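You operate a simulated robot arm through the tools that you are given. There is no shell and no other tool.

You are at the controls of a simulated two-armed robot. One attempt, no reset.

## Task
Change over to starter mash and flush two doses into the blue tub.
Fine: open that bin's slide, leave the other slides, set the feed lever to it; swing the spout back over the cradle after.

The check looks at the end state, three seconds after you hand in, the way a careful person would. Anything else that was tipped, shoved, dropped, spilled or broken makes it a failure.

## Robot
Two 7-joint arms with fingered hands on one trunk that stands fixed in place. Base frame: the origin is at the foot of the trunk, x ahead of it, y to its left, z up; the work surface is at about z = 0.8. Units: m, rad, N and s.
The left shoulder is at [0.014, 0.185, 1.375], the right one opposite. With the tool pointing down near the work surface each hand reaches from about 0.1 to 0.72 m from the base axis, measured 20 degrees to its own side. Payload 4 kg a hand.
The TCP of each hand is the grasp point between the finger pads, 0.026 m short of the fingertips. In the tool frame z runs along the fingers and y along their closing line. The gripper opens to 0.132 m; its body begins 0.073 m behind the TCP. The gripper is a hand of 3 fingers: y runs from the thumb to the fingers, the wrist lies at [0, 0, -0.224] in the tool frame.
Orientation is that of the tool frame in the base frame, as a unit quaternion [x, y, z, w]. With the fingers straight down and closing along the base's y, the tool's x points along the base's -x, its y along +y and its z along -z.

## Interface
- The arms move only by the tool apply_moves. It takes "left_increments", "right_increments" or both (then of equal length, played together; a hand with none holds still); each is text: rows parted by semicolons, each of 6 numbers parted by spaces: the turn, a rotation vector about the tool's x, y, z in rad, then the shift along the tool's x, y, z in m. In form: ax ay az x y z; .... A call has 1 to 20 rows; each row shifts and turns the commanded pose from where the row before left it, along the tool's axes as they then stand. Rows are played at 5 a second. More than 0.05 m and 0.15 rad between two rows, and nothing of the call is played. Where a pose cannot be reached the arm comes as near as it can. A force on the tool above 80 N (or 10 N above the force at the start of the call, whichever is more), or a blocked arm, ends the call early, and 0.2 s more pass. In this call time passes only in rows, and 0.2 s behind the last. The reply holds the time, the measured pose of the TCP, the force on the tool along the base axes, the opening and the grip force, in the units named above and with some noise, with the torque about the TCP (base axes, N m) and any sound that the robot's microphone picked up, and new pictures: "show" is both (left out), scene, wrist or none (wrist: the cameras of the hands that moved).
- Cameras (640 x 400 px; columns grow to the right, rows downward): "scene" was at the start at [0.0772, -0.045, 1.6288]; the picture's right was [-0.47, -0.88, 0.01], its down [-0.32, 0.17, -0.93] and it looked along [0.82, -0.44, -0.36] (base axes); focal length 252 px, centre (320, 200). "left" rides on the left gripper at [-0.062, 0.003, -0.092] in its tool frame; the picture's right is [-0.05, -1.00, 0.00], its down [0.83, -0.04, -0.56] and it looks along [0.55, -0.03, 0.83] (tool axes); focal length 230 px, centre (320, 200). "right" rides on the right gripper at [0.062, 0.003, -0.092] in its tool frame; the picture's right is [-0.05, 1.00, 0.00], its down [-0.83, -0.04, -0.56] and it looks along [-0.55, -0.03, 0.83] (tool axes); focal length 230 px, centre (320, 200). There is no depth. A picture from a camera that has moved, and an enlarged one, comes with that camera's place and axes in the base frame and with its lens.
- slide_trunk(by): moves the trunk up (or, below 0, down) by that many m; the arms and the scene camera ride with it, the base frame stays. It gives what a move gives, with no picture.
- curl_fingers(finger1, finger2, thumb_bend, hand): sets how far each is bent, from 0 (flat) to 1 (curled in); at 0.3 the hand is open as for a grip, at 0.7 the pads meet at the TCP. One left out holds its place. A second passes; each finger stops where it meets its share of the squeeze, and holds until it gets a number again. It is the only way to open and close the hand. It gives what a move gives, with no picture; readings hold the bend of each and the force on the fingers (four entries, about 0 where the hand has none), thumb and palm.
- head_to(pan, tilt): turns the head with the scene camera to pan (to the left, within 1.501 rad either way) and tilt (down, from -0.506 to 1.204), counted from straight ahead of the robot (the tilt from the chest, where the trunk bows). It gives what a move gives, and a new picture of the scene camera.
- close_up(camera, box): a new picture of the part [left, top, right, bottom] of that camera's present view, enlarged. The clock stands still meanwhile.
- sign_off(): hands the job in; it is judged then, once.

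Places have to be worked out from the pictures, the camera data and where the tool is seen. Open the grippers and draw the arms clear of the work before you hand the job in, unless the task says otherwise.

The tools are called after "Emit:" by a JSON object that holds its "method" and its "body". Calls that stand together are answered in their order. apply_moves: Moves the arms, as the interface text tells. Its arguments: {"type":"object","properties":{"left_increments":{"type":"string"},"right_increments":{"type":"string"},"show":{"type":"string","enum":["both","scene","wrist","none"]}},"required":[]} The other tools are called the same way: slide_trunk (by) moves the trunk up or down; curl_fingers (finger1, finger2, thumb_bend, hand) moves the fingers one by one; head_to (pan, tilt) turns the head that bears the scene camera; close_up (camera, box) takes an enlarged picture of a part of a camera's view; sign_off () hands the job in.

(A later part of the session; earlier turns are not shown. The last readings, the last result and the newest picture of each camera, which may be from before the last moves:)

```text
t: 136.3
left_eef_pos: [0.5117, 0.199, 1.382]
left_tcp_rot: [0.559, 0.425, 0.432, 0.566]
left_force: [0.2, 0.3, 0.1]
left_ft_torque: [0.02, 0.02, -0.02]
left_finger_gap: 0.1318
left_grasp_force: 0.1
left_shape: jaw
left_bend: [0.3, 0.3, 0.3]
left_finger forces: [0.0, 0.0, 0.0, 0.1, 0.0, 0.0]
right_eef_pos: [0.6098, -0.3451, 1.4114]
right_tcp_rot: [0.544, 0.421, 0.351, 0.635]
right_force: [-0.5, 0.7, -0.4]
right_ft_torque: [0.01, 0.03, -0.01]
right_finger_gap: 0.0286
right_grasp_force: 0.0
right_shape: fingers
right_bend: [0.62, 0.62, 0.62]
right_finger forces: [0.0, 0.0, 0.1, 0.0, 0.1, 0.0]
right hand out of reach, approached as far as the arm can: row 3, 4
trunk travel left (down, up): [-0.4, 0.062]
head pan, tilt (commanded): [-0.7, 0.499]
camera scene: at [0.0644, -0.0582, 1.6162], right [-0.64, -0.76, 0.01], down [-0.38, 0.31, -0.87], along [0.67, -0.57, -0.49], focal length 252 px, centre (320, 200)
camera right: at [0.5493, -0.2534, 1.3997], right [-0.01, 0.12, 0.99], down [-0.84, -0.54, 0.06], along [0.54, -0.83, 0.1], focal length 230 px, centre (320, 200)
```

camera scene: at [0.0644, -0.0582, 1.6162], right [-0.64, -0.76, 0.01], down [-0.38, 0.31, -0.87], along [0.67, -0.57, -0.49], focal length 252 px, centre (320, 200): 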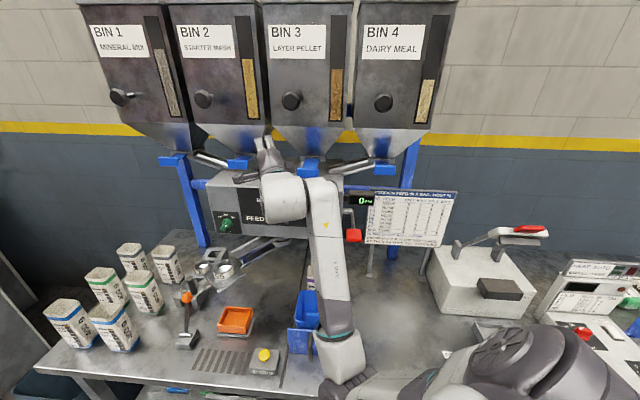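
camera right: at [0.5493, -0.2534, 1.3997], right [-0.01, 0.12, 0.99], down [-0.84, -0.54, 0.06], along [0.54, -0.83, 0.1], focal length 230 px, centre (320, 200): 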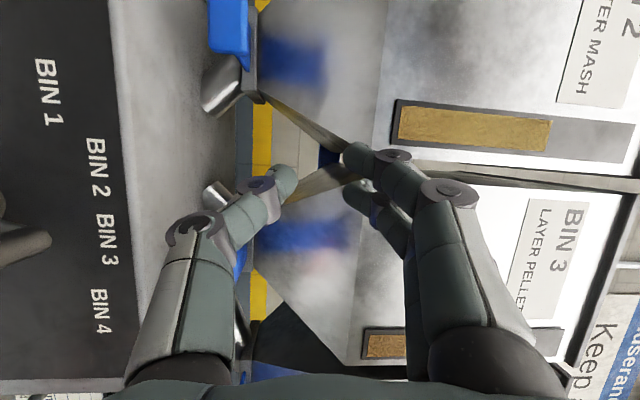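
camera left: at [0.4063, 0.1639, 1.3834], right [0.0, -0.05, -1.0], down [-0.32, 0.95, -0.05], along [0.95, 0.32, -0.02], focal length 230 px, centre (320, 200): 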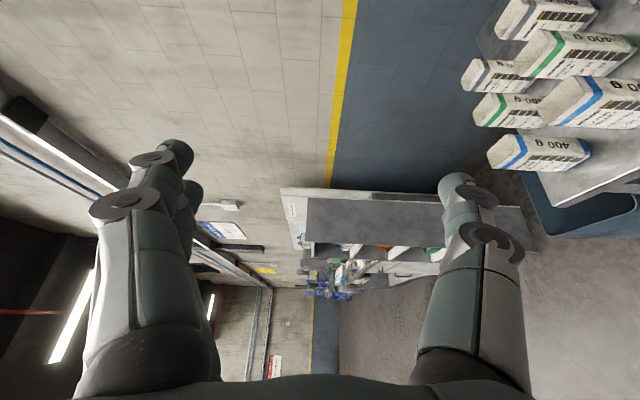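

Good. The hand is yawing left with the wrist fixed, and bin 2's tab is coming into view. I'll continue a few more steps.

Emit:
{"method": "apply_moves", "body": {"right_increments": "0.015 0.1 0 0.0224 -0.003 0.002;0.015 0.1 0 0.0224 -0.003 0.002;0.015 0.1 0 0.0224 -0.003 0.002;0 0.1 0 0.0224 0 0.002", "show": "both"}}

```text
t: 137.3
left_eef_pos: [0.5117, 0.199, 1.3819]
left_tcp_rot: [0.559, 0.425, 0.433, 0.565]
left_force: [0.0, 0.6, -0.7]
left_ft_torque: [0.02, -0.01, -0.02]
left_finger_gap: 0.1319
left_grasp_force: 0.0
left_shape: jaw
left_bend: [0.3, 0.3, 0.3]
left_finger forces: [0.0, 0.0, 0.0, 0.0, 0.1, 0.0]
right_eef_pos: [0.6094, -0.3476, 1.4093]
right_tcp_rot: [0.543, 0.422, 0.35, 0.636]
right_force: [1.0, 0.0, 0.4]
right_ft_torque: [-0.06, 0.02, -0.04]
right_finger_gap: 0.0286
right_grasp_force: 0.1
right_shape: fingers
right_bend: [0.62, 0.62, 0.62]
right_finger forces: [0.0, 0.1, 0.0, 0.0, 0.0, 0.1]
right hand out of reach, approached as far as the arm can: row 1, 2, 3, 4
trunk travel left (down, up): [-0.4, 0.062]
head pan, tilt (commanded): [-0.7, 0.499]
camera scene: at [0.0648, -0.0597, 1.6161], right [-0.64, -0.76, 0.01], down [-0.38, 0.31, -0.87], along [0.67, -0.57, -0.49], focal length 252 px, centre (320, 200)
camera right: at [0.5495, -0.2549, 1.3991], right [-0.01, 0.12, 0.99], down [-0.84, -0.54, 0.06], along [0.54, -0.83, 0.1], focal length 230 px, centre (320, 200)
```

scene: 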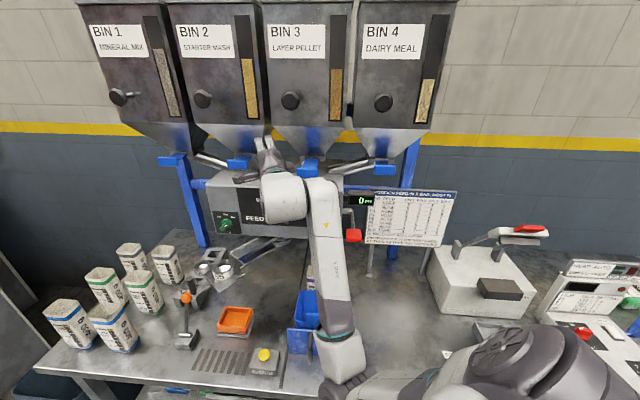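
right: 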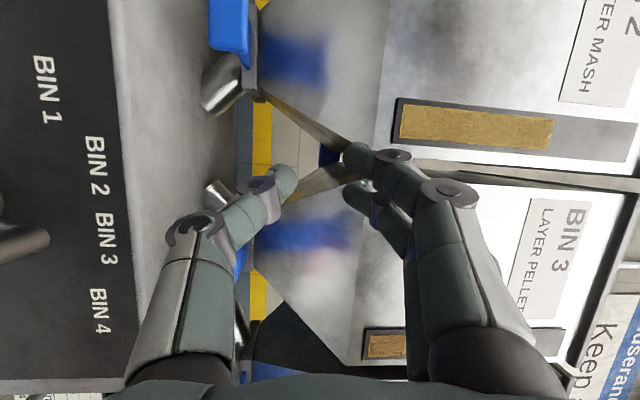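

Yaw-left is at a forearm-roll limit, so I'll go the other way. I'll yaw right about the fingertips, which moves the wrist left, and then translate left toward bin 2.

Emit:
{"method": "apply_moves", "body": {"right_increments": "0 -0.09 0 0 0 0;0 -0.09 0 0 0 0;0 -0.09 0 0 0 0;0 -0.09 0 0 0 0", "show": "both"}}

```text
t: 138.2
left_eef_pos: [0.5122, 0.1978, 1.3811]
left_tcp_rot: [0.558, 0.426, 0.433, 0.565]
left_force: [0.3, -0.7, 0.8]
left_ft_torque: [0.03, -0.02, 0.0]
left_finger_gap: 0.1321
left_grasp_force: 0.0
left_shape: jaw
left_bend: [0.3, 0.3, 0.3]
left_finger forces: [0.0, 0.0, 0.1, 0.1, 0.0, 0.1]
right_eef_pos: [0.5976, -0.3907, 1.4301]
right_tcp_rot: [0.551, 0.326, 0.218, 0.736]
right_force: [-0.3, -0.3, 0.6]
right_ft_torque: [0.01, 0.02, 0.0]
right_finger_gap: 0.0284
right_grasp_force: 0.0
right_shape: fingers
right_bend: [0.62, 0.62, 0.62]
right_finger forces: [0.0, 0.0, 0.0, 0.0, 0.0, 0.1]
right hand out of reach, approached as far as the arm can: row 4
trunk travel left (down, up): [-0.4, 0.062]
head pan, tilt (commanded): [-0.7, 0.499]
stopped in row 4 (right hand): the arm was blocked; the commanded pose is now the measured one
camera scene: at [0.0649, -0.0599, 1.6161], right [-0.64, -0.76, 0.01], down [-0.38, 0.31, -0.87], along [0.67, -0.57, -0.49], focal length 252 px, centre (320, 200)
camera right: at [0.5746, -0.287, 1.4017], right [0.0, 0.26, 0.96], down [-0.98, -0.21, 0.06], along [0.21, -0.94, 0.26], focal length 230 px, centre (320, 200)
```

scene: 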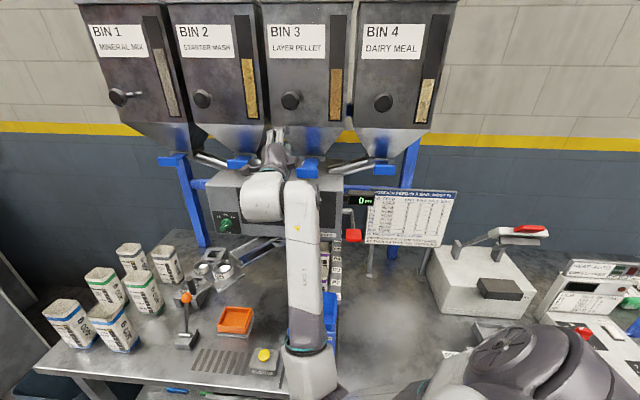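
right: 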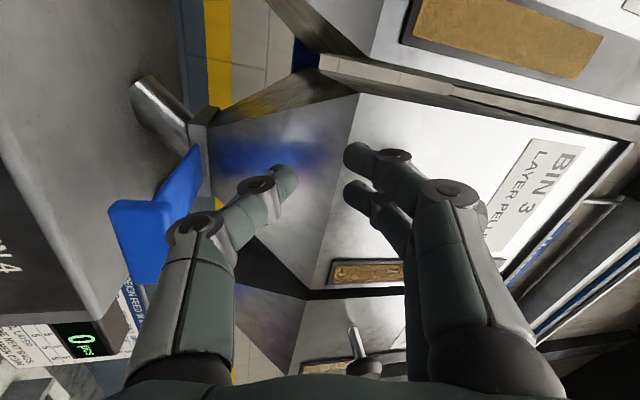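

The motions near here need care. I'll probe small moves to see which directions are free: first a small move left and back, away from the bins.

Emit:
{"method": "apply_moves", "body": {"right_increments": "0.06 0 0 0.02 0 -0.01;0.06 0 0 0.02 0 0;0.06 0 0 0.02 0 0", "show": "none"}}

Emit:
{"method": "apply_moves", "body": {"right_increments": "0 0 0 0 -0.02 0;0 0 0 0 -0.02 0;0 0 0 0 -0.02 0", "show": "none"}}

```text
t: 139.2
left_eef_pos: [0.5124, 0.1976, 1.3816]
left_tcp_rot: [0.558, 0.426, 0.433, 0.566]
left_force: [0.0, 0.1, -0.2]
left_ft_torque: [0.01, 0.01, 0.0]
left_finger_gap: 0.1321
left_grasp_force: 0.0
left_shape: jaw
left_bend: [0.3, 0.3, 0.3]
left_finger forces: [0.0, 0.1, 0.0, 0.0, 0.1, 0.0]
right_eef_pos: [0.6194, -0.3868, 1.4338]
right_tcp_rot: [0.591, 0.338, 0.153, 0.716]
right_force: [-0.2, -0.1, 0.3]
right_ft_torque: [0.01, 0.01, 0.02]
right_finger_gap: 0.0288
right_grasp_force: 0.0
right_shape: fingers
right_bend: [0.62, 0.62, 0.62]
right_finger forces: [0.1, 0.1, 0.1, 0.1, 0.1, 0.0]
right hand out of reach, approached as far as the arm can: row 3
trunk travel left (down, up): [-0.4, 0.062]
head pan, tilt (commanded): [-0.7, 0.499]
stopped in row 3 (right hand): the arm was blocked; the commanded pose is now the measured one
```

```text
t: 140.2
left_eef_pos: [0.5136, 0.1993, 1.3808]
left_tcp_rot: [0.558, 0.426, 0.432, 0.566]
left_force: [0.4, 0.3, 0.4]
left_ft_torque: [-0.01, 0.03, -0.02]
left_finger_gap: 0.1321
left_grasp_force: 0.0
left_shape: jaw
left_bend: [0.3, 0.3, 0.3]
left_finger forces: [0.1, 0.1, 0.1, 0.0, 0.1, 0.1]
right_eef_pos: [0.5947, -0.4407, 1.415]
right_tcp_rot: [0.561, 0.313, 0.118, 0.758]
right_force: [-0.1, -0.1, 1.1]
right_ft_torque: [-0.04, 0.01, -0.02]
right_finger_gap: 0.0286
right_grasp_force: 0.1
right_shape: fingers
right_bend: [0.62, 0.62, 0.62]
right_finger forces: [0.1, 0.1, 0.0, 0.0, 0.0, 0.1]
trunk travel left (down, up): [-0.4, 0.062]
head pan, tilt (commanded): [-0.7, 0.499]
stopped in row 3 (right hand): the arm was blocked; the commanded pose is now the measured one
```

The arm is drifting toward bin 3. I'll pull straight back from the bins now.

Emit:
{"method": "apply_moves", "body": {"right_increments": "0 0 0 0 0.02 -0.03;0 0 0 0 0.02 -0.04;0 0 0 0 0.02 -0.04", "show": "both"}}

```text
t: 140.9
left_eef_pos: [0.5118, 0.1996, 1.3823]
left_tcp_rot: [0.558, 0.425, 0.433, 0.566]
left_force: [0.7, -0.4, -0.5]
left_ft_torque: [0.0, -0.04, 0.03]
left_finger_gap: 0.1319
left_grasp_force: 0.1
left_shape: jaw
left_bend: [0.3, 0.3, 0.3]
left_finger forces: [0.0, 0.0, 0.0, 0.0, 0.1, 0.1]
right_eef_pos: [0.5417, -0.3948, 1.4784]
right_tcp_rot: [0.523, 0.283, 0.079, 0.8]
right_force: [-0.3, 0.4, -0.1]
right_ft_torque: [-0.03, -0.03, 0.01]
right_finger_gap: 0.0287
right_grasp_force: 0.0
right_shape: fingers
right_bend: [0.62, 0.62, 0.62]
right_finger forces: [0.1, 0.0, 0.0, 0.0, 0.1, 0.1]
trunk travel left (down, up): [-0.4, 0.062]
head pan, tilt (commanded): [-0.7, 0.499]
stopped in row 3 (right hand): the arm was blocked; the commanded pose is now the measured one
camera scene: at [0.0641, -0.0582, 1.6162], right [-0.64, -0.76, 0.01], down [-0.38, 0.31, -0.87], along [0.67, -0.57, -0.49], focal length 252 px, centre (320, 200)
camera right: at [0.5441, -0.2947, 1.4312], right [0.13, 0.42, 0.9], down [-0.99, 0.07, 0.11], along [-0.02, -0.91, 0.42], focal length 230 px, centre (320, 200)
```

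scene: 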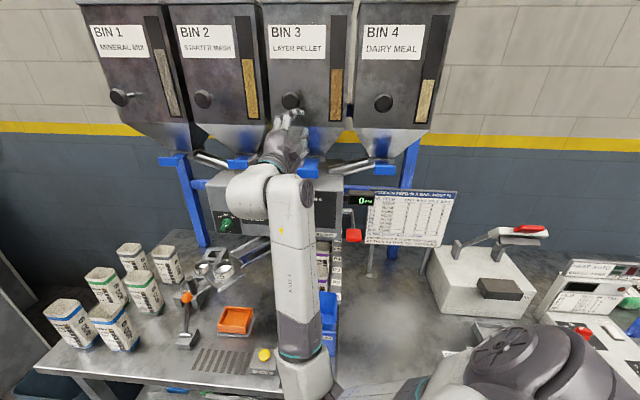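
right: 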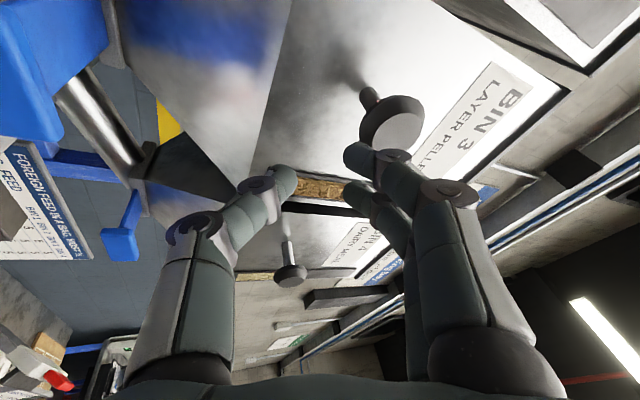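

The right wrist is effectively pinned in this posture. The left arm is better behaved and only its last step was flagged before, so it deserves a proper test. First I'll bring the right hand down and right, out of the left arm's way, toward the paddle side.

Emit:
{"method": "apply_moves", "body": {"right_increments": "0 0 0 -0.0136 -0.0379 -0.0168;0 0 0 -0.0136 -0.0379 -0.0168;0 0 0 -0.0136 -0.0379 -0.0168", "show": "both"}}

```text
t: 141.5
left_eef_pos: [0.5115, 0.1997, 1.3818]
left_tcp_rot: [0.559, 0.425, 0.432, 0.566]
left_force: [-0.7, 0.0, 0.2]
left_ft_torque: [0.01, -0.03, -0.01]
left_finger_gap: 0.132
left_grasp_force: 0.0
left_shape: jaw
left_bend: [0.3, 0.3, 0.3]
left_finger forces: [0.0, 0.1, 0.0, 0.1, 0.0, 0.0]
right_eef_pos: [0.4594, -0.4277, 1.5332]
right_tcp_rot: [0.468, 0.187, 0.094, 0.858]
right_force: [-0.9, 0.5, 0.1]
right_ft_torque: [-0.02, -0.02, -0.01]
right_finger_gap: 0.0287
right_grasp_force: 0.1
right_shape: fingers
right_bend: [0.62, 0.62, 0.62]
right_finger forces: [0.0, 0.0, 0.1, 0.1, 0.1, 0.0]
right hand out of reach, approached as far as the arm can: row 3
trunk travel left (down, up): [-0.4, 0.062]
head pan, tilt (commanded): [-0.7, 0.499]
stopped in row 3 (right hand): the arm was blocked; the commanded pose is now the measured one
camera scene: at [0.0637, -0.0591, 1.6162], right [-0.64, -0.76, 0.01], down [-0.38, 0.31, -0.87], along [0.67, -0.57, -0.49], focal length 252 px, centre (320, 200)
camera right: at [0.4768, -0.334, 1.4763], right [-0.03, 0.52, 0.85], down [-0.99, 0.13, -0.11], along [-0.17, -0.84, 0.51], focal length 230 px, centre (320, 200)
```

scene: 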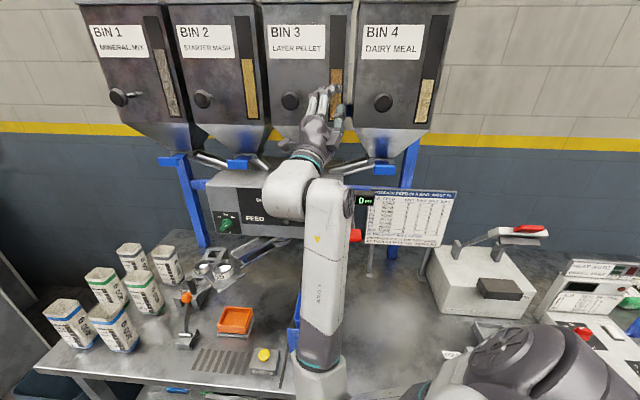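
right: 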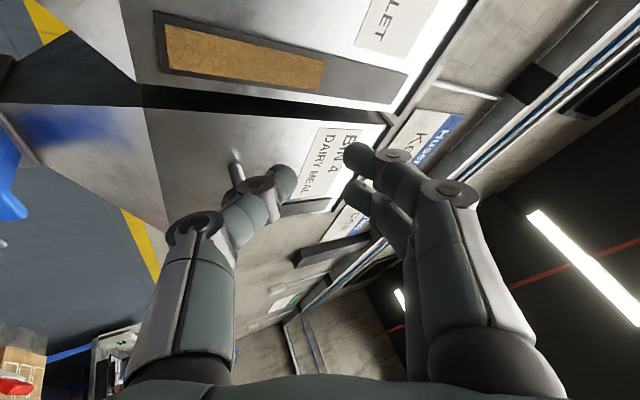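

The wrist is pinned while only the hand rotates, so I'll leave the right arm as is. It's clear of the left's path by about 20 cm. Now I'll test the left arm properly: partly close the left fingers to about 55 mm for a vertical pinch and move it toward bin 2's tab.

Emit:
{"method": "curl_fingers", "body": {"hand": "left", "finger1": 0.53, "finger2": 0.53, "thumb_bend": 0.53}}

Emit:
{"method": "apply_moves", "body": {"left_increments": "0 -0.03 0 -0.0332 -0.0037 0.0312;0 -0.03 0 -0.0332 -0.0037 0.0312;0 -0.03 0 -0.0332 -0.0037 0.0312;0 -0.03 0 -0.0332 -0.0037 0.0312;0 -0.03 0 -0.0332 -0.0037 0.0312;0 -0.03 0 -0.0332 -0.0037 0.0312;0 -0.03 0 -0.0332 -0.0037 0.0312;0 -0.03 0 -0.0332 -0.0037 0.0312", "show": "both"}}

```text
t: 142.5
left_eef_pos: [0.512, 0.1988, 1.3807]
left_tcp_rot: [0.558, 0.425, 0.433, 0.566]
left_force: [-0.3, 0.3, -0.5]
left_ft_torque: [-0.02, -0.04, 0.01]
left_finger_gap: 0.0584
left_grasp_force: 0.0
left_shape: fingers
left_bend: [0.53, 0.53, 0.53]
left_finger forces: [0.2, 0.0, 0.0, 0.0, 0.0, 0.1]
right_eef_pos: [0.459, -0.4267, 1.5333]
right_tcp_rot: [0.47, 0.188, 0.093, 0.858]
right_force: [0.4, 0.1, -0.4]
right_ft_torque: [-0.01, -0.01, 0.03]
right_finger_gap: 0.0286
right_grasp_force: 0.0
right_shape: fingers
right_bend: [0.62, 0.62, 0.62]
right_finger forces: [0.1, 0.1, 0.0, 0.0, 0.0, 0.1]
trunk travel left (down, up): [-0.4, 0.062]
head pan, tilt (commanded): [-0.7, 0.499]
```

```text
t: 144.3
left_eef_pos: [0.6529, -0.0502, 1.3159]
left_tcp_rot: [0.586, 0.389, 0.328, 0.632]
left_force: [-0.5, -0.4, 1.1]
left_ft_torque: [0.02, 0.0, 0.03]
left_finger_gap: 0.0578
left_grasp_force: 0.0
left_shape: fingers
left_bend: [0.53, 0.53, 0.53]
left_finger forces: [0.1, 0.0, 0.1, 0.0, 0.1, 0.0]
left hand out of reach, approached as far as the arm can: row 4, 5, 6, 7, 8
right_eef_pos: [0.4602, -0.4275, 1.5312]
right_tcp_rot: [0.469, 0.189, 0.093, 0.858]
right_force: [-0.5, 1.1, 0.4]
right_ft_torque: [0.0, -0.03, -0.02]
right_finger_gap: 0.0289
right_grasp_force: 0.0
right_shape: fingers
right_bend: [0.62, 0.62, 0.62]
right_finger forces: [0.0, 0.1, 0.0, 0.0, 0.1, 0.0]
trunk travel left (down, up): [-0.4, 0.062]
head pan, tilt (commanded): [-0.7, 0.499]
camera scene: at [0.0652, -0.0602, 1.6161], right [-0.64, -0.76, 0.01], down [-0.38, 0.31, -0.87], along [0.67, -0.57, -0.49], focal length 252 px, centre (320, 200)
camera left: at [0.5421, -0.0598, 1.3261], right [-0.07, -0.14, -0.99], down [-0.09, 0.99, -0.14], along [0.99, 0.08, -0.08], focal length 230 px, centre (320, 200)
```

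scene: 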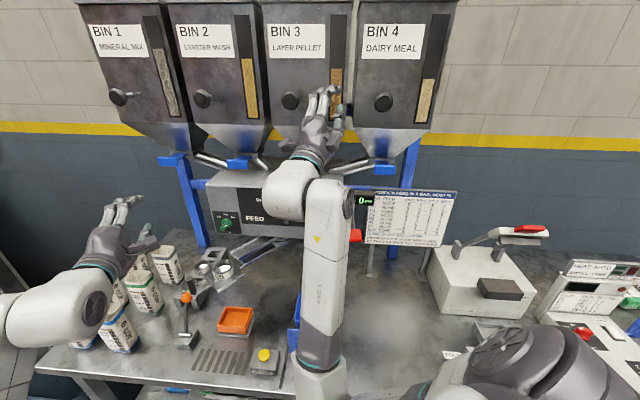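
left: 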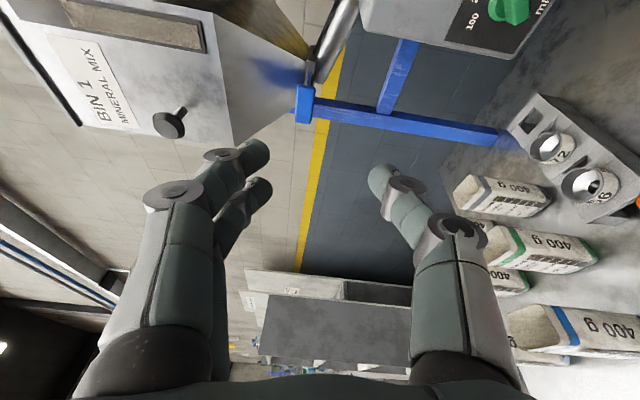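

The vertical roll limits the left arm earlier than the original roll did. I'll roll it back to the original (camera on top, horizontal pinch), which had reached within 5 cm, and probe further from there.

Emit:
{"method": "apply_moves", "body": {"left_increments": "0 0 -0.15 0 0 0;0 0 -0.15 0 0 0;0 0 -0.15 0 0 0;0 0 -0.15 0 0 0;0 0 -0.15 0 0 0;0 0 -0.15 0 0 0;0 0 -0.15 0 0 0;0 0 -0.15 0 0 0;0 0 -0.15 0 0 0;0 0 -0.15 0 0 0;0 0 -0.1 0 0 0", "show": "wrist"}}

```text
t: 146.7
left_eef_pos: [0.6501, -0.0497, 1.3179]
left_tcp_rot: [0.128, 0.691, -0.225, 0.675]
left_force: [-0.6, 0.0, -0.3]
left_ft_torque: [0.0, 0.03, 0.0]
left_finger_gap: 0.0577
left_grasp_force: 0.0
left_shape: fingers
left_bend: [0.53, 0.53, 0.53]
left_finger forces: [0.0, 0.1, 0.0, 0.1, 0.0, 0.0]
right_eef_pos: [0.4597, -0.4269, 1.5317]
right_tcp_rot: [0.47, 0.188, 0.093, 0.857]
right_force: [-0.5, -0.2, -0.1]
right_ft_torque: [0.0, 0.01, -0.01]
right_finger_gap: 0.0285
right_grasp_force: 0.0
right_shape: fingers
right_bend: [0.62, 0.62, 0.62]
right_finger forces: [0.0, 0.1, 0.0, 0.0, 0.0, 0.1]
trunk travel left (down, up): [-0.4, 0.062]
head pan, tilt (commanded): [-0.7, 0.499]
camera left: at [0.5743, 0.0054, 1.3777], right [-0.48, -0.86, 0.19], down [-0.55, 0.13, -0.82], along [0.68, -0.5, -0.53], focal length 230 px, centre (320, 200)
```

left: 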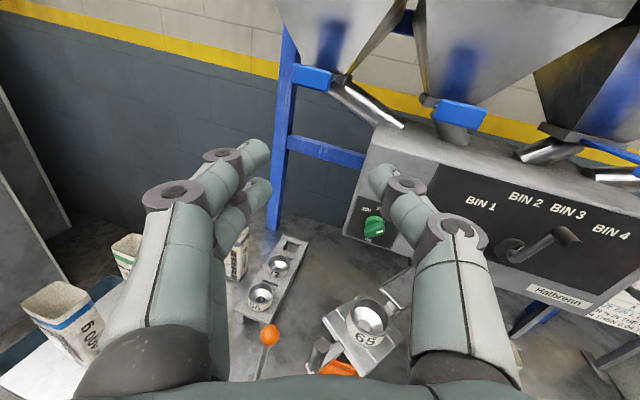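

The left hand is back in its original roll with a clear view of bin 2's tab. I'll open the fingers to about 100 mm and advance to the earlier furthest point.

Emit:
{"method": "curl_fingers", "body": {"hand": "left", "finger1": 0.38, "finger2": 0.38, "thumb_bend": 0.38}}

Emit:
{"method": "apply_moves", "body": {"left_increments": "0 0 0.07 0.0015 -0.0322 0.025;0 0 0.07 0.0015 -0.0322 0.025;0 0 0 0.0015 -0.0322 0.025;0 0 0 0.0015 -0.0322 0.0292;0 0 0 0.0015 -0.0322 0.0292;0 0 0 0.0015 -0.0322 0.0292", "show": "both"}}

```text
t: 147.7
left_eef_pos: [0.6502, -0.0515, 1.3176]
left_tcp_rot: [0.13, 0.69, -0.225, 0.675]
left_force: [0.8, 0.2, 0.1]
left_ft_torque: [0.02, 0.02, 0.01]
left_finger_gap: 0.1078
left_grasp_force: 0.1
left_shape: fingers
left_bend: [0.38, 0.38, 0.38]
left_finger forces: [0.1, 0.1, 0.0, 0.0, 0.0, 0.0]
right_eef_pos: [0.46, -0.4286, 1.5332]
right_tcp_rot: [0.469, 0.189, 0.093, 0.858]
right_force: [0.3, -0.8, 0.5]
right_ft_torque: [0.02, 0.01, 0.01]
right_finger_gap: 0.0284
right_grasp_force: 0.0
right_shape: fingers
right_bend: [0.62, 0.62, 0.62]
right_finger forces: [0.0, 0.0, 0.1, 0.0, 0.1, 0.0]
trunk travel left (down, up): [-0.4, 0.062]
head pan, tilt (commanded): [-0.7, 0.499]
```

```text
t: 148.3
left_eef_pos: [0.6944, -0.042, 1.257]
left_tcp_rot: [0.203, 0.699, -0.104, 0.678]
left_force: [-0.6, 0.8, -1.2]
left_ft_torque: [0.0, 0.01, 0.01]
left_finger_gap: 0.1081
left_grasp_force: 0.0
left_shape: fingers
left_bend: [0.38, 0.38, 0.38]
left_finger forces: [0.0, 0.0, 0.0, 0.1, 0.0, 0.0]
left hand out of reach, approached as far as the arm can: row 2
right_eef_pos: [0.4607, -0.4242, 1.533]
right_tcp_rot: [0.469, 0.188, 0.092, 0.858]
right_force: [1.0, 1.1, -0.5]
right_ft_torque: [0.02, -0.01, -0.04]
right_finger_gap: 0.0284
right_grasp_force: 0.0
right_shape: fingers
right_bend: [0.62, 0.62, 0.62]
right_finger forces: [0.0, 0.0, 0.1, 0.0, 0.1, 0.1]
trunk travel left (down, up): [-0.4, 0.062]
head pan, tilt (commanded): [-0.7, 0.499]
stopped in row 2 (left hand): the arm was blocked; the commanded pose is now the measured one
camera scene: at [0.0667, -0.0562, 1.6162], right [-0.64, -0.77, 0.01], down [-0.38, 0.31, -0.87], along [0.67, -0.57, -0.49], focal length 252 px, centre (320, 200)
camera left: at [0.6124, -0.0093, 1.3241], right [-0.43, -0.9, -0.08], down [-0.52, 0.31, -0.79], along [0.74, -0.3, -0.6], focal length 230 px, centre (320, 200)
```

scene: 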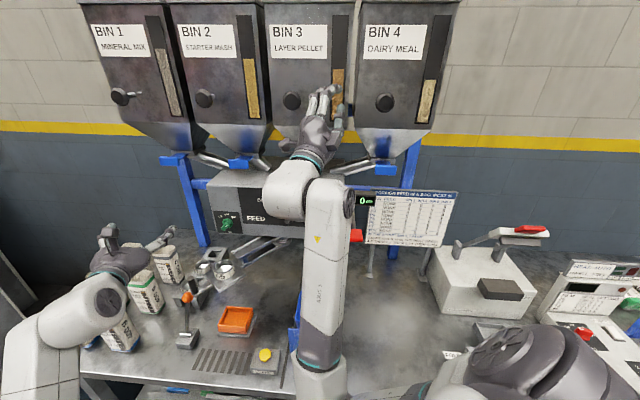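
left: 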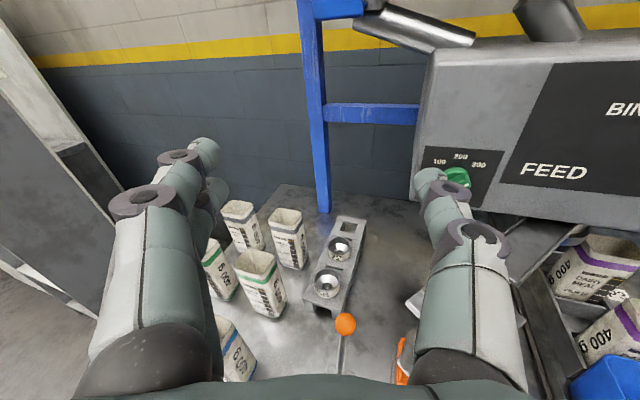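

The left is also tangled, and I now understand why: both arms are identical copies whose forearms prefer pointing right or up, so from this elbow-down posture the right arm should reach the tab simply by unfolding forward. I'll rotate the right hand back toward bin 2 about its wrist.

Emit:
{"method": "apply_moves", "body": {"right_increments": "0.0703 0.0893 0.06 0.025 -0.012 0.004;0.0703 0.0893 0.06 0.025 -0.012 0.004;0.0703 0.0893 0.06 0.025 -0.012 0.004;0.0703 0.0893 0.06 0.025 -0.012 0.004;0.0703 0.0893 0.06 0.025 -0.012 0.004;0.0703 0.0893 0.06 0.025 -0.012 0.004;0.0703 0.0893 0.06 0.025 -0.012 0.004", "show": "both"}}

```text
t: 150.1
left_eef_pos: [0.6923, -0.0438, 1.2574]
left_tcp_rot: [0.205, 0.699, -0.104, 0.677]
left_force: [1.2, -0.5, -1.0]
left_ft_torque: [0.02, 0.05, 0.03]
left_finger_gap: 0.1081
left_grasp_force: 0.1
left_shape: fingers
left_bend: [0.38, 0.38, 0.38]
left_finger forces: [0.1, 0.0, 0.1, 0.1, 0.1, 0.0]
right_eef_pos: [0.6022, -0.3944, 1.4442]
right_tcp_rot: [0.623, 0.351, 0.325, 0.618]
right_force: [0.2, -0.6, -0.2]
right_ft_torque: [0.0, 0.01, 0.0]
right_finger_gap: 0.0283
right_grasp_force: 0.0
right_shape: fingers
right_bend: [0.62, 0.62, 0.62]
right_finger forces: [0.0, 0.1, 0.1, 0.0, 0.0, 0.0]
trunk travel left (down, up): [-0.4, 0.062]
head pan, tilt (commanded): [-0.7, 0.499]
stopped in row 7 (right hand): the arm was blocked; the commanded pose is now the measured one
camera scene: at [0.0647, -0.0593, 1.6162], right [-0.64, -0.76, 0.01], down [-0.38, 0.31, -0.87], along [0.67, -0.57, -0.49], focal length 252 px, centre (320, 200)
camera right: at [0.5591, -0.2939, 1.4473], right [0.01, -0.03, 1.0], down [-0.92, -0.4, -0.01], along [0.4, -0.92, -0.03], focal length 230 px, centre (320, 200)
```

scene: 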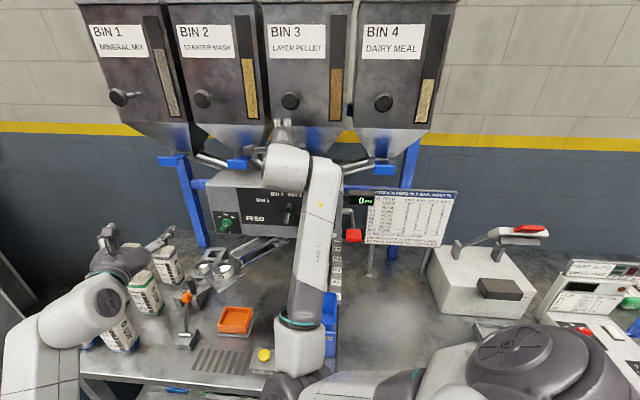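
right: 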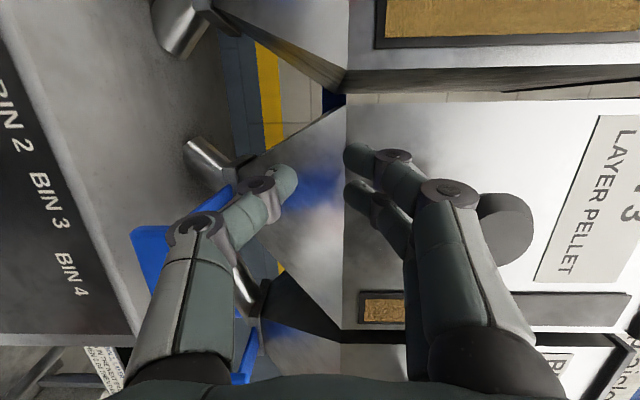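

The hand is in front of bin 3's left edge. I'll try a pure leftward move parallel to the bins, with slight unfolding.

Emit:
{"method": "apply_moves", "body": {"right_increments": "0 0 0 0.025 0 -0.008;0 0 0 0.025 0 -0.005;0 0 0 0.025 -0.005 0;0 0 0 0.025 -0.005 0", "show": "wrist"}}

```text
t: 151.3
left_eef_pos: [0.6936, -0.0445, 1.2573]
left_tcp_rot: [0.205, 0.699, -0.104, 0.678]
left_force: [-0.4, -0.4, 0.3]
left_ft_torque: [0.0, -0.02, -0.01]
left_finger_gap: 0.1084
left_grasp_force: 0.2
left_shape: fingers
left_bend: [0.38, 0.38, 0.38]
left_finger forces: [0.0, 0.0, 0.0, 0.1, 0.1, 0.0]
right_eef_pos: [0.6338, -0.3534, 1.4573]
right_tcp_rot: [0.605, 0.344, 0.303, 0.651]
right_force: [-0.6, 0.5, -0.3]
right_ft_torque: [-0.03, 0.02, 0.02]
right_finger_gap: 0.0286
right_grasp_force: 0.1
right_shape: fingers
right_bend: [0.62, 0.62, 0.62]
right_finger forces: [0.0, 0.0, 0.1, 0.1, 0.0, 0.0]
right hand out of reach, approached as far as the arm can: row 4
trunk travel left (down, up): [-0.4, 0.062]
head pan, tilt (commanded): [-0.7, 0.499]
stopped in row 4 (right hand): the arm was blocked; the commanded pose is now the measured one
camera right: at [0.5942, -0.2503, 1.4525], right [-0.01, 0.04, 1.0], down [-0.94, -0.35, 0.01], along [0.35, -0.93, 0.04], focal length 230 px, centre (320, 200)
```

right: 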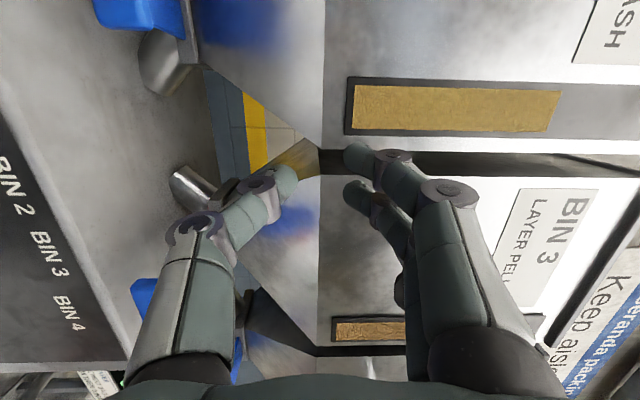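

Progress: the hand moved 5 cm left. I'll continue the same way.

Emit:
{"method": "apply_moves", "body": {"right_increments": "0 0 0 0.025 0 -0.006;0 0 0 0.025 -0.004 -0.006;0 0 0 0.025 -0.004 -0.006;0 0 0 0.025 -0.004 -0.006", "show": "wrist"}}

```text
t: 152.5
left_eef_pos: [0.6934, -0.0454, 1.2576]
left_tcp_rot: [0.205, 0.699, -0.104, 0.677]
left_force: [-0.4, -0.3, 0.9]
left_ft_torque: [-0.01, -0.03, 0.02]
left_finger_gap: 0.1084
left_grasp_force: 0.1
left_shape: fingers
left_bend: [0.38, 0.38, 0.38]
left_finger forces: [0.0, 0.0, 0.0, 0.0, 0.1, 0.0]
right_eef_pos: [0.6418, -0.3495, 1.4649]
right_tcp_rot: [0.592, 0.343, 0.274, 0.676]
right_force: [-0.7, -0.5, 0.8]
right_ft_torque: [0.02, 0.03, 0.01]
right_finger_gap: 0.0285
right_grasp_force: 0.1
right_shape: fingers
right_bend: [0.62, 0.62, 0.62]
right_finger forces: [0.0, 0.1, 0.1, 0.0, 0.0, 0.1]
right hand out of reach, approached as far as the arm can: row 2, 3, 4
trunk travel left (down, up): [-0.4, 0.062]
head pan, tilt (commanded): [-0.7, 0.499]
stopped in row 4 (right hand): the arm was blocked; the commanded pose is now the measured one
camera right: at [0.6057, -0.2459, 1.4525], right [0.0, 0.11, 0.99], down [-0.95, -0.32, 0.04], along [0.32, -0.94, 0.1], focal length 230 px, centre (320, 200)
```

right: 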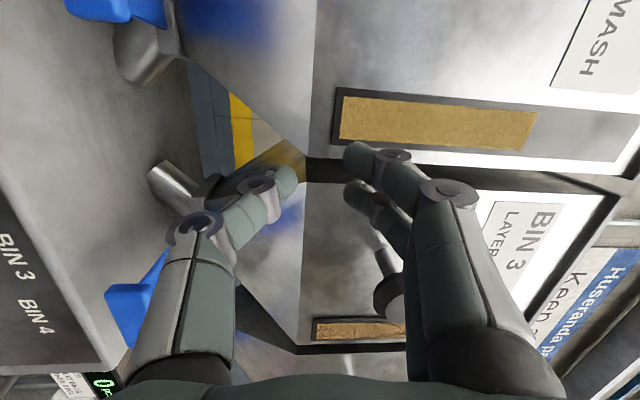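

The remaining resistance looks like hand-roll: with the forearm now pointing up, the natural roll is different from the one I'm holding. I'll back off a little and roll the hand the other way to relieve it.

Emit:
{"method": "apply_moves", "body": {"right_increments": "0 0 -0.12 0 0 -0.01;0 0 -0.12 0 0 -0.01;0 0 -0.15 0 0 -0.01;0 0 -0.15 0 0 -0.005;0 0 -0.15 0 0 0;0 0 -0.15 0 0 0;0 0 -0.15 0 0 0;0 0 -0.15 0 0 0;0 0 -0.15 0 0 0;0 0 -0.15 0 0 0", "show": "both"}}

```text
t: 154.9
left_eef_pos: [0.6936, -0.0448, 1.2578]
left_tcp_rot: [0.204, 0.699, -0.103, 0.678]
left_force: [0.9, -1.1, -0.8]
left_ft_torque: [-0.01, -0.01, -0.01]
left_finger_gap: 0.1082
left_grasp_force: 0.1
left_shape: fingers
left_bend: [0.38, 0.38, 0.38]
left_finger forces: [0.0, 0.0, 0.0, 0.1, 0.0, 0.0]
right_eef_pos: [0.6057, -0.3572, 1.4822]
right_tcp_rot: [0.212, 0.624, -0.283, 0.697]
right_force: [-0.4, -0.8, 0.2]
right_ft_torque: [-0.02, 0.0, 0.0]
right_finger_gap: 0.0286
right_grasp_force: 0.0
right_shape: fingers
right_bend: [0.62, 0.62, 0.62]
right_finger forces: [0.0, 0.0, 0.1, 0.1, 0.0, 0.1]
trunk travel left (down, up): [-0.4, 0.062]
head pan, tilt (commanded): [-0.7, 0.499]
stopped in row 10 (right hand): the arm was blocked; the commanded pose is now the measured one
camera scene: at [0.0648, -0.0595, 1.6161], right [-0.64, -0.76, 0.01], down [-0.38, 0.31, -0.87], along [0.67, -0.57, -0.49], focal length 252 px, centre (320, 200)
camera right: at [0.5424, -0.3032, 1.4089], right [0.65, 0.76, 0.0], down [-0.5, 0.43, 0.75], along [0.57, -0.49, 0.66], focal length 230 px, centre (320, 200)
```

scene: 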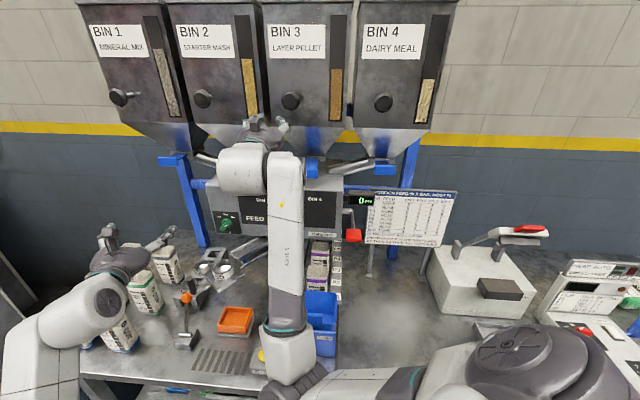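
right: 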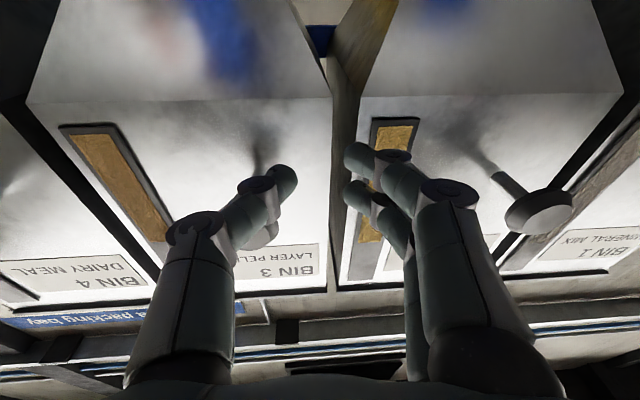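

The hand is back in its native roll. I'll test leftward motion now.

Emit:
{"method": "apply_moves", "body": {"right_increments": "0 0 0 0 0.03 -0.004;0 0 0 0 0.03 -0.004;0 0 0 0 0.03 0;0 0 0 0 0.03 0", "show": "both"}}

```text
t: 155.9
left_eef_pos: [0.6934, -0.0448, 1.2572]
left_tcp_rot: [0.205, 0.699, -0.105, 0.677]
left_force: [0.5, 0.7, 0.9]
left_ft_torque: [-0.01, 0.01, -0.01]
left_finger_gap: 0.1083
left_grasp_force: 0.2
left_shape: fingers
left_bend: [0.38, 0.38, 0.38]
left_finger forces: [0.1, 0.0, 0.1, 0.0, 0.1, 0.0]
right_eef_pos: [0.6785, -0.284, 1.474]
right_tcp_rot: [0.207, 0.612, -0.313, 0.696]
right_force: [-0.6, 0.4, 1.4]
right_ft_torque: [0.0, 0.02, -0.01]
right_finger_gap: 0.0285
right_grasp_force: 0.0
right_shape: fingers
right_bend: [0.62, 0.62, 0.62]
right_finger forces: [0.0, 0.1, 0.1, 0.0, 0.1, 0.1]
trunk travel left (down, up): [-0.4, 0.062]
head pan, tilt (commanded): [-0.7, 0.499]
camera scene: at [0.0656, -0.0585, 1.6161], right [-0.64, -0.76, 0.01], down [-0.38, 0.31, -0.87], along [0.67, -0.57, -0.49], focal length 252 px, centre (320, 200)
camera right: at [0.6179, -0.231, 1.3977], right [0.69, 0.73, -0.04], down [-0.48, 0.49, 0.73], along [0.55, -0.48, 0.68], focal length 230 px, centre (320, 200)
```

scene: 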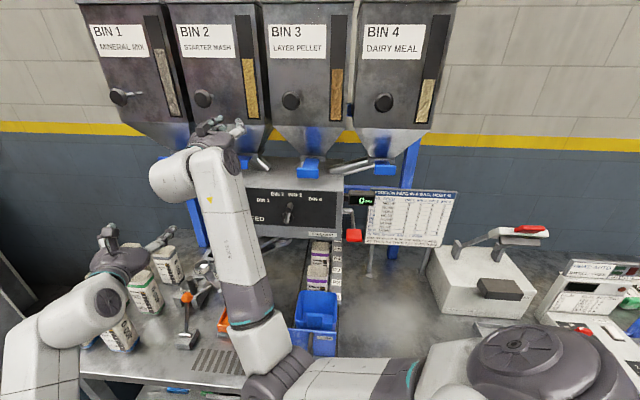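
right: 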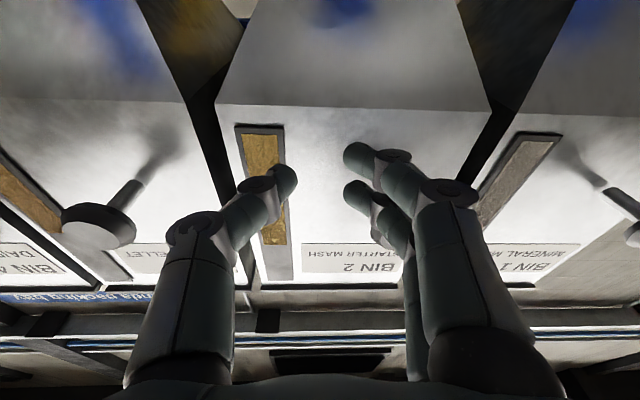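

That was it: with the native roll the right arm moves freely, and the hand is now in front of bin 2. I'll level it and descend to slide height.

Emit:
{"method": "apply_moves", "body": {"right_increments": "0 0.08 0 0.02 0.004 -0.006;0 0.08 0 0.025 0.004 -0.003;0 0 0 0.028 0.005 0;0 0 0 0.028 0.005 0;0 0 0 0.025 0.005 0", "show": "both"}}

```text
t: 157.3
left_eef_pos: [0.6937, -0.0454, 1.259]
left_tcp_rot: [0.204, 0.699, -0.103, 0.678]
left_force: [-0.3, -0.4, -0.3]
left_ft_torque: [0.01, -0.01, 0.0]
left_finger_gap: 0.108
left_grasp_force: 0.0
left_shape: fingers
left_bend: [0.38, 0.38, 0.38]
left_finger forces: [0.1, 0.0, 0.0, 0.0, 0.0, 0.0]
right_eef_pos: [0.6834, -0.295, 1.3702]
right_tcp_rot: [0.234, 0.645, -0.314, 0.657]
right_force: [0.8, -0.5, 1.0]
right_ft_torque: [0.01, -0.02, -0.01]
right_finger_gap: 0.0285
right_grasp_force: 0.1
right_shape: fingers
right_bend: [0.62, 0.62, 0.62]
right_finger forces: [0.1, 0.1, 0.0, 0.1, 0.0, 0.1]
trunk travel left (down, up): [-0.4, 0.062]
head pan, tilt (commanded): [-0.7, 0.499]
stopped in row 5 (right hand): the arm was blocked; the commanded pose is now the measured one
camera scene: at [0.0646, -0.0595, 1.6162], right [-0.64, -0.76, 0.01], down [-0.38, 0.31, -0.87], along [0.67, -0.57, -0.49], focal length 252 px, centre (320, 200)
camera right: at [0.6196, -0.2342, 1.304], right [0.71, 0.7, -0.05], down [-0.4, 0.46, 0.8], along [0.58, -0.55, 0.6], focal length 230 px, centre (320, 200)
```

scene: 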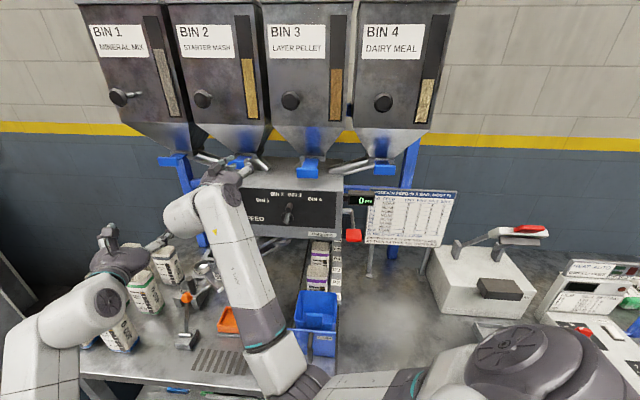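
right: 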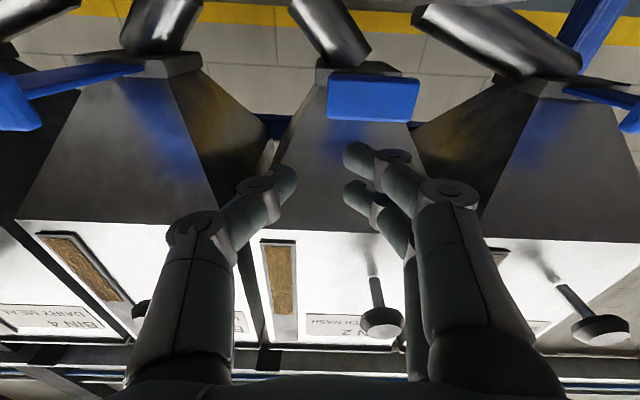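

Bin 2's tab is right ahead and I triangulate it at about (0.766,-0.329,1.341). I'll open the right fingers, then align laterally and vertically.

Emit:
{"method": "curl_fingers", "body": {"hand": "right", "finger1": 0.36, "finger2": 0.36, "thumb_bend": 0.36}}

Emit:
{"method": "apply_moves", "body": {"right_increments": "0 0.03 0.05 0.01 0.012 0;0 0.02 0.045 0.012 0.012 0.005;0 0 0 0.01 0.01 0.008", "show": "both"}}

```text
t: 158.3
left_eef_pos: [0.6931, -0.0452, 1.2572]
left_tcp_rot: [0.205, 0.699, -0.104, 0.677]
left_force: [0.4, 1.0, -0.7]
left_ft_torque: [-0.01, -0.01, -0.01]
left_finger_gap: 0.1081
left_grasp_force: 0.0
left_shape: fingers
left_bend: [0.38, 0.38, 0.38]
left_finger forces: [0.0, 0.1, 0.0, 0.1, 0.1, 0.0]
right_eef_pos: [0.6836, -0.2945, 1.3708]
right_tcp_rot: [0.233, 0.646, -0.312, 0.657]
right_force: [0.6, -0.8, -0.3]
right_ft_torque: [0.0, 0.01, 0.01]
right_finger_gap: 0.1142
right_grasp_force: 0.1
right_shape: fingers
right_bend: [0.36, 0.36, 0.36]
right_finger forces: [0.0, 0.0, 0.0, 0.0, 0.0, 0.1]
trunk travel left (down, up): [-0.4, 0.062]
head pan, tilt (commanded): [-0.7, 0.499]
```

```text
t: 159.3
left_eef_pos: [0.6918, -0.0431, 1.2585]
left_tcp_rot: [0.204, 0.698, -0.104, 0.678]
left_force: [-1.1, 0.4, -0.4]
left_ft_torque: [0.03, -0.01, -0.03]
left_finger_gap: 0.1082
left_grasp_force: 0.1
left_shape: fingers
left_bend: [0.38, 0.38, 0.38]
left_finger forces: [0.0, 0.1, 0.0, 0.1, 0.0, 0.0]
right_eef_pos: [0.7126, -0.3225, 1.3415]
right_tcp_rot: [0.262, 0.63, -0.319, 0.658]
right_force: [-13.4, 7.4, -1.9]
right_ft_torque: [0.06, 0.22, 0.7]
right_finger_gap: 0.1115
right_grasp_force: 7.3
right_shape: fingers
right_bend: [0.4, 0.36, 0.36]
right_finger forces: [12.9, 0.7, 0.0, 0.0, 0.1, 0.1]
trunk travel left (down, up): [-0.4, 0.062]
head pan, tilt (commanded): [-0.7, 0.499]
stopped in row 3 (right hand): the arm was blocked; the commanded pose is now the measured one
camera scene: at [0.0622, -0.0579, 1.6163], right [-0.64, -0.77, 0.01], down [-0.37, 0.31, -0.87], along [0.67, -0.57, -0.48], focal length 252 px, centre (320, 200)
camera right: at [0.6547, -0.2575, 1.2737], right [0.75, 0.66, 0.0], down [-0.4, 0.46, 0.79], along [0.53, -0.59, 0.61], focal length 230 px, centre (320, 200)
```

scene: 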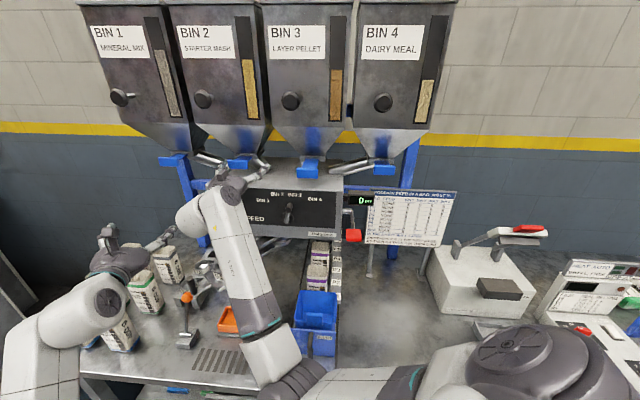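
right: 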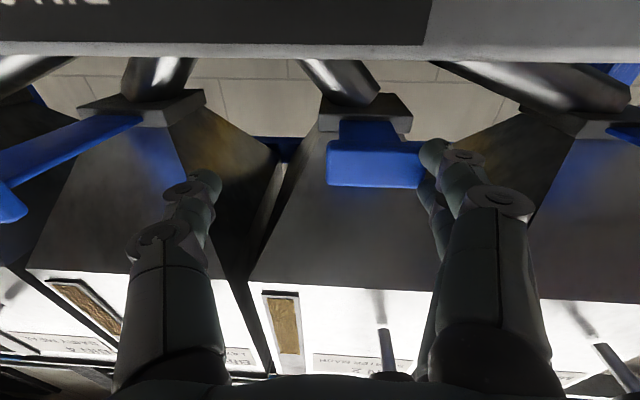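

The left finger touched the lip's front-left corner because I'm 3 cm too far right. I'll back off 3.5 cm and shift left before advancing again.

Emit:
{"method": "apply_moves", "body": {"right_increments": "0 0 0 0 0 -0.02;0 0 0 0 0 -0.018;0 0 0 0 0.016 -0.002;0 0 0 0 0.016 -0.002", "show": "both"}}

```text
t: 160.5
left_eef_pos: [0.6922, -0.0451, 1.2582]
left_tcp_rot: [0.205, 0.699, -0.103, 0.678]
left_force: [0.3, 0.3, -0.3]
left_ft_torque: [-0.03, -0.01, 0.02]
left_finger_gap: 0.1083
left_grasp_force: 0.0
left_shape: fingers
left_bend: [0.38, 0.38, 0.38]
left_finger forces: [0.0, 0.0, 0.1, 0.0, 0.0, 0.0]
right_eef_pos: [0.7073, -0.3158, 1.3411]
right_tcp_rot: [0.255, 0.607, -0.366, 0.658]
right_force: [0.1, 0.4, 1.0]
right_ft_torque: [0.01, -0.06, 0.0]
right_finger_gap: 0.115
right_grasp_force: 0.1
right_shape: fingers
right_bend: [0.36, 0.36, 0.36]
right_finger forces: [0.1, 0.0, 0.1, 0.0, 0.0, 0.1]
trunk travel left (down, up): [-0.4, 0.062]
head pan, tilt (commanded): [-0.7, 0.499]
stopped in row 4 (right hand): the arm was blocked; the commanded pose is now the measured one
camera scene: at [0.0635, -0.0595, 1.6162], right [-0.64, -0.76, 0.01], down [-0.38, 0.31, -0.87], along [0.67, -0.57, -0.49], focal length 252 px, centre (320, 200)
camera right: at [0.6536, -0.2538, 1.2672], right [0.79, 0.61, -0.06], down [-0.37, 0.55, 0.75], along [0.49, -0.57, 0.66], focal length 230 px, centre (320, 200)
```

scene: 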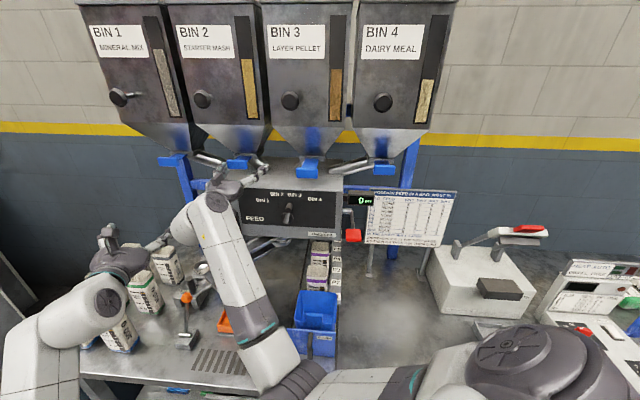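
right: 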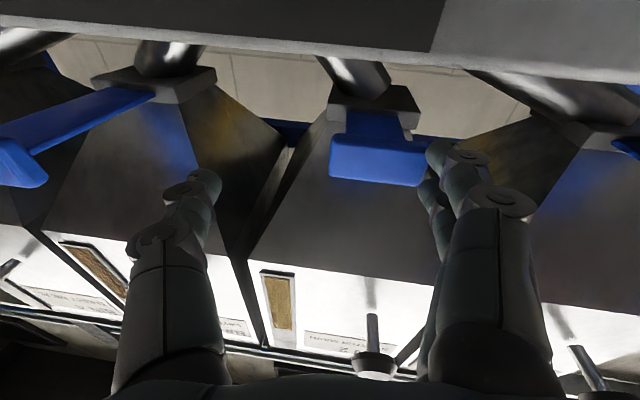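

The hand keeps yawing right under the constraint. I'll correct yaw and pitch explicitly, left and down, while nudging left.

Emit:
{"method": "apply_moves", "body": {"right_increments": "-0.06 0.05 0 0 0.008 -0.004;-0.06 0.05 0 0 0.008 -0.004;-0.04 0.03 0 0 0.01 -0.002", "show": "both"}}

```text
t: 161.5
left_eef_pos: [0.6948, -0.0442, 1.2567]
left_tcp_rot: [0.205, 0.699, -0.104, 0.677]
left_force: [-0.2, 1.1, 0.5]
left_ft_torque: [-0.01, 0.0, 0.0]
left_finger_gap: 0.1081
left_grasp_force: 0.1
left_shape: fingers
left_bend: [0.38, 0.38, 0.38]
left_finger forces: [0.1, 0.0, 0.0, 0.0, 0.1, 0.0]
right_eef_pos: [0.7207, -0.3337, 1.3396]
right_tcp_rot: [0.216, 0.657, -0.342, 0.636]
right_force: [1.9, 0.8, -1.7]
right_ft_torque: [-0.07, 0.09, 0.01]
right_finger_gap: 0.1146
right_grasp_force: 1.0
right_shape: fingers
right_bend: [0.36, 0.33, 0.36]
right_finger forces: [0.1, 2.4, 0.1, 0.0, 0.1, 0.0]
trunk travel left (down, up): [-0.4, 0.062]
head pan, tilt (commanded): [-0.7, 0.499]
stopped in row 3 (right hand): the arm was blocked; the commanded pose is now the measured one
camera scene: at [0.0667, -0.059, 1.6161], right [-0.64, -0.76, 0.01], down [-0.38, 0.31, -0.87], along [0.67, -0.57, -0.49], focal length 252 px, centre (320, 200)
camera right: at [0.6535, -0.2737, 1.275], right [0.72, 0.68, -0.12], down [-0.33, 0.5, 0.8], along [0.61, -0.54, 0.59], focal length 230 px, centre (320, 200)
```

scene: 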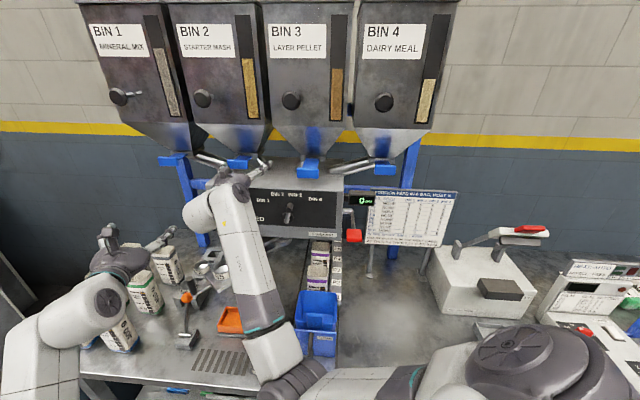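
right: 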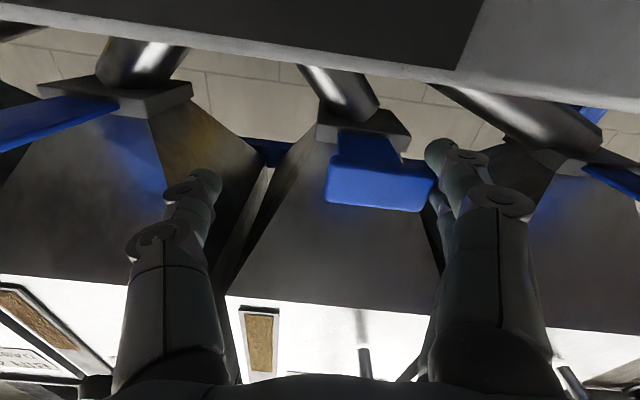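

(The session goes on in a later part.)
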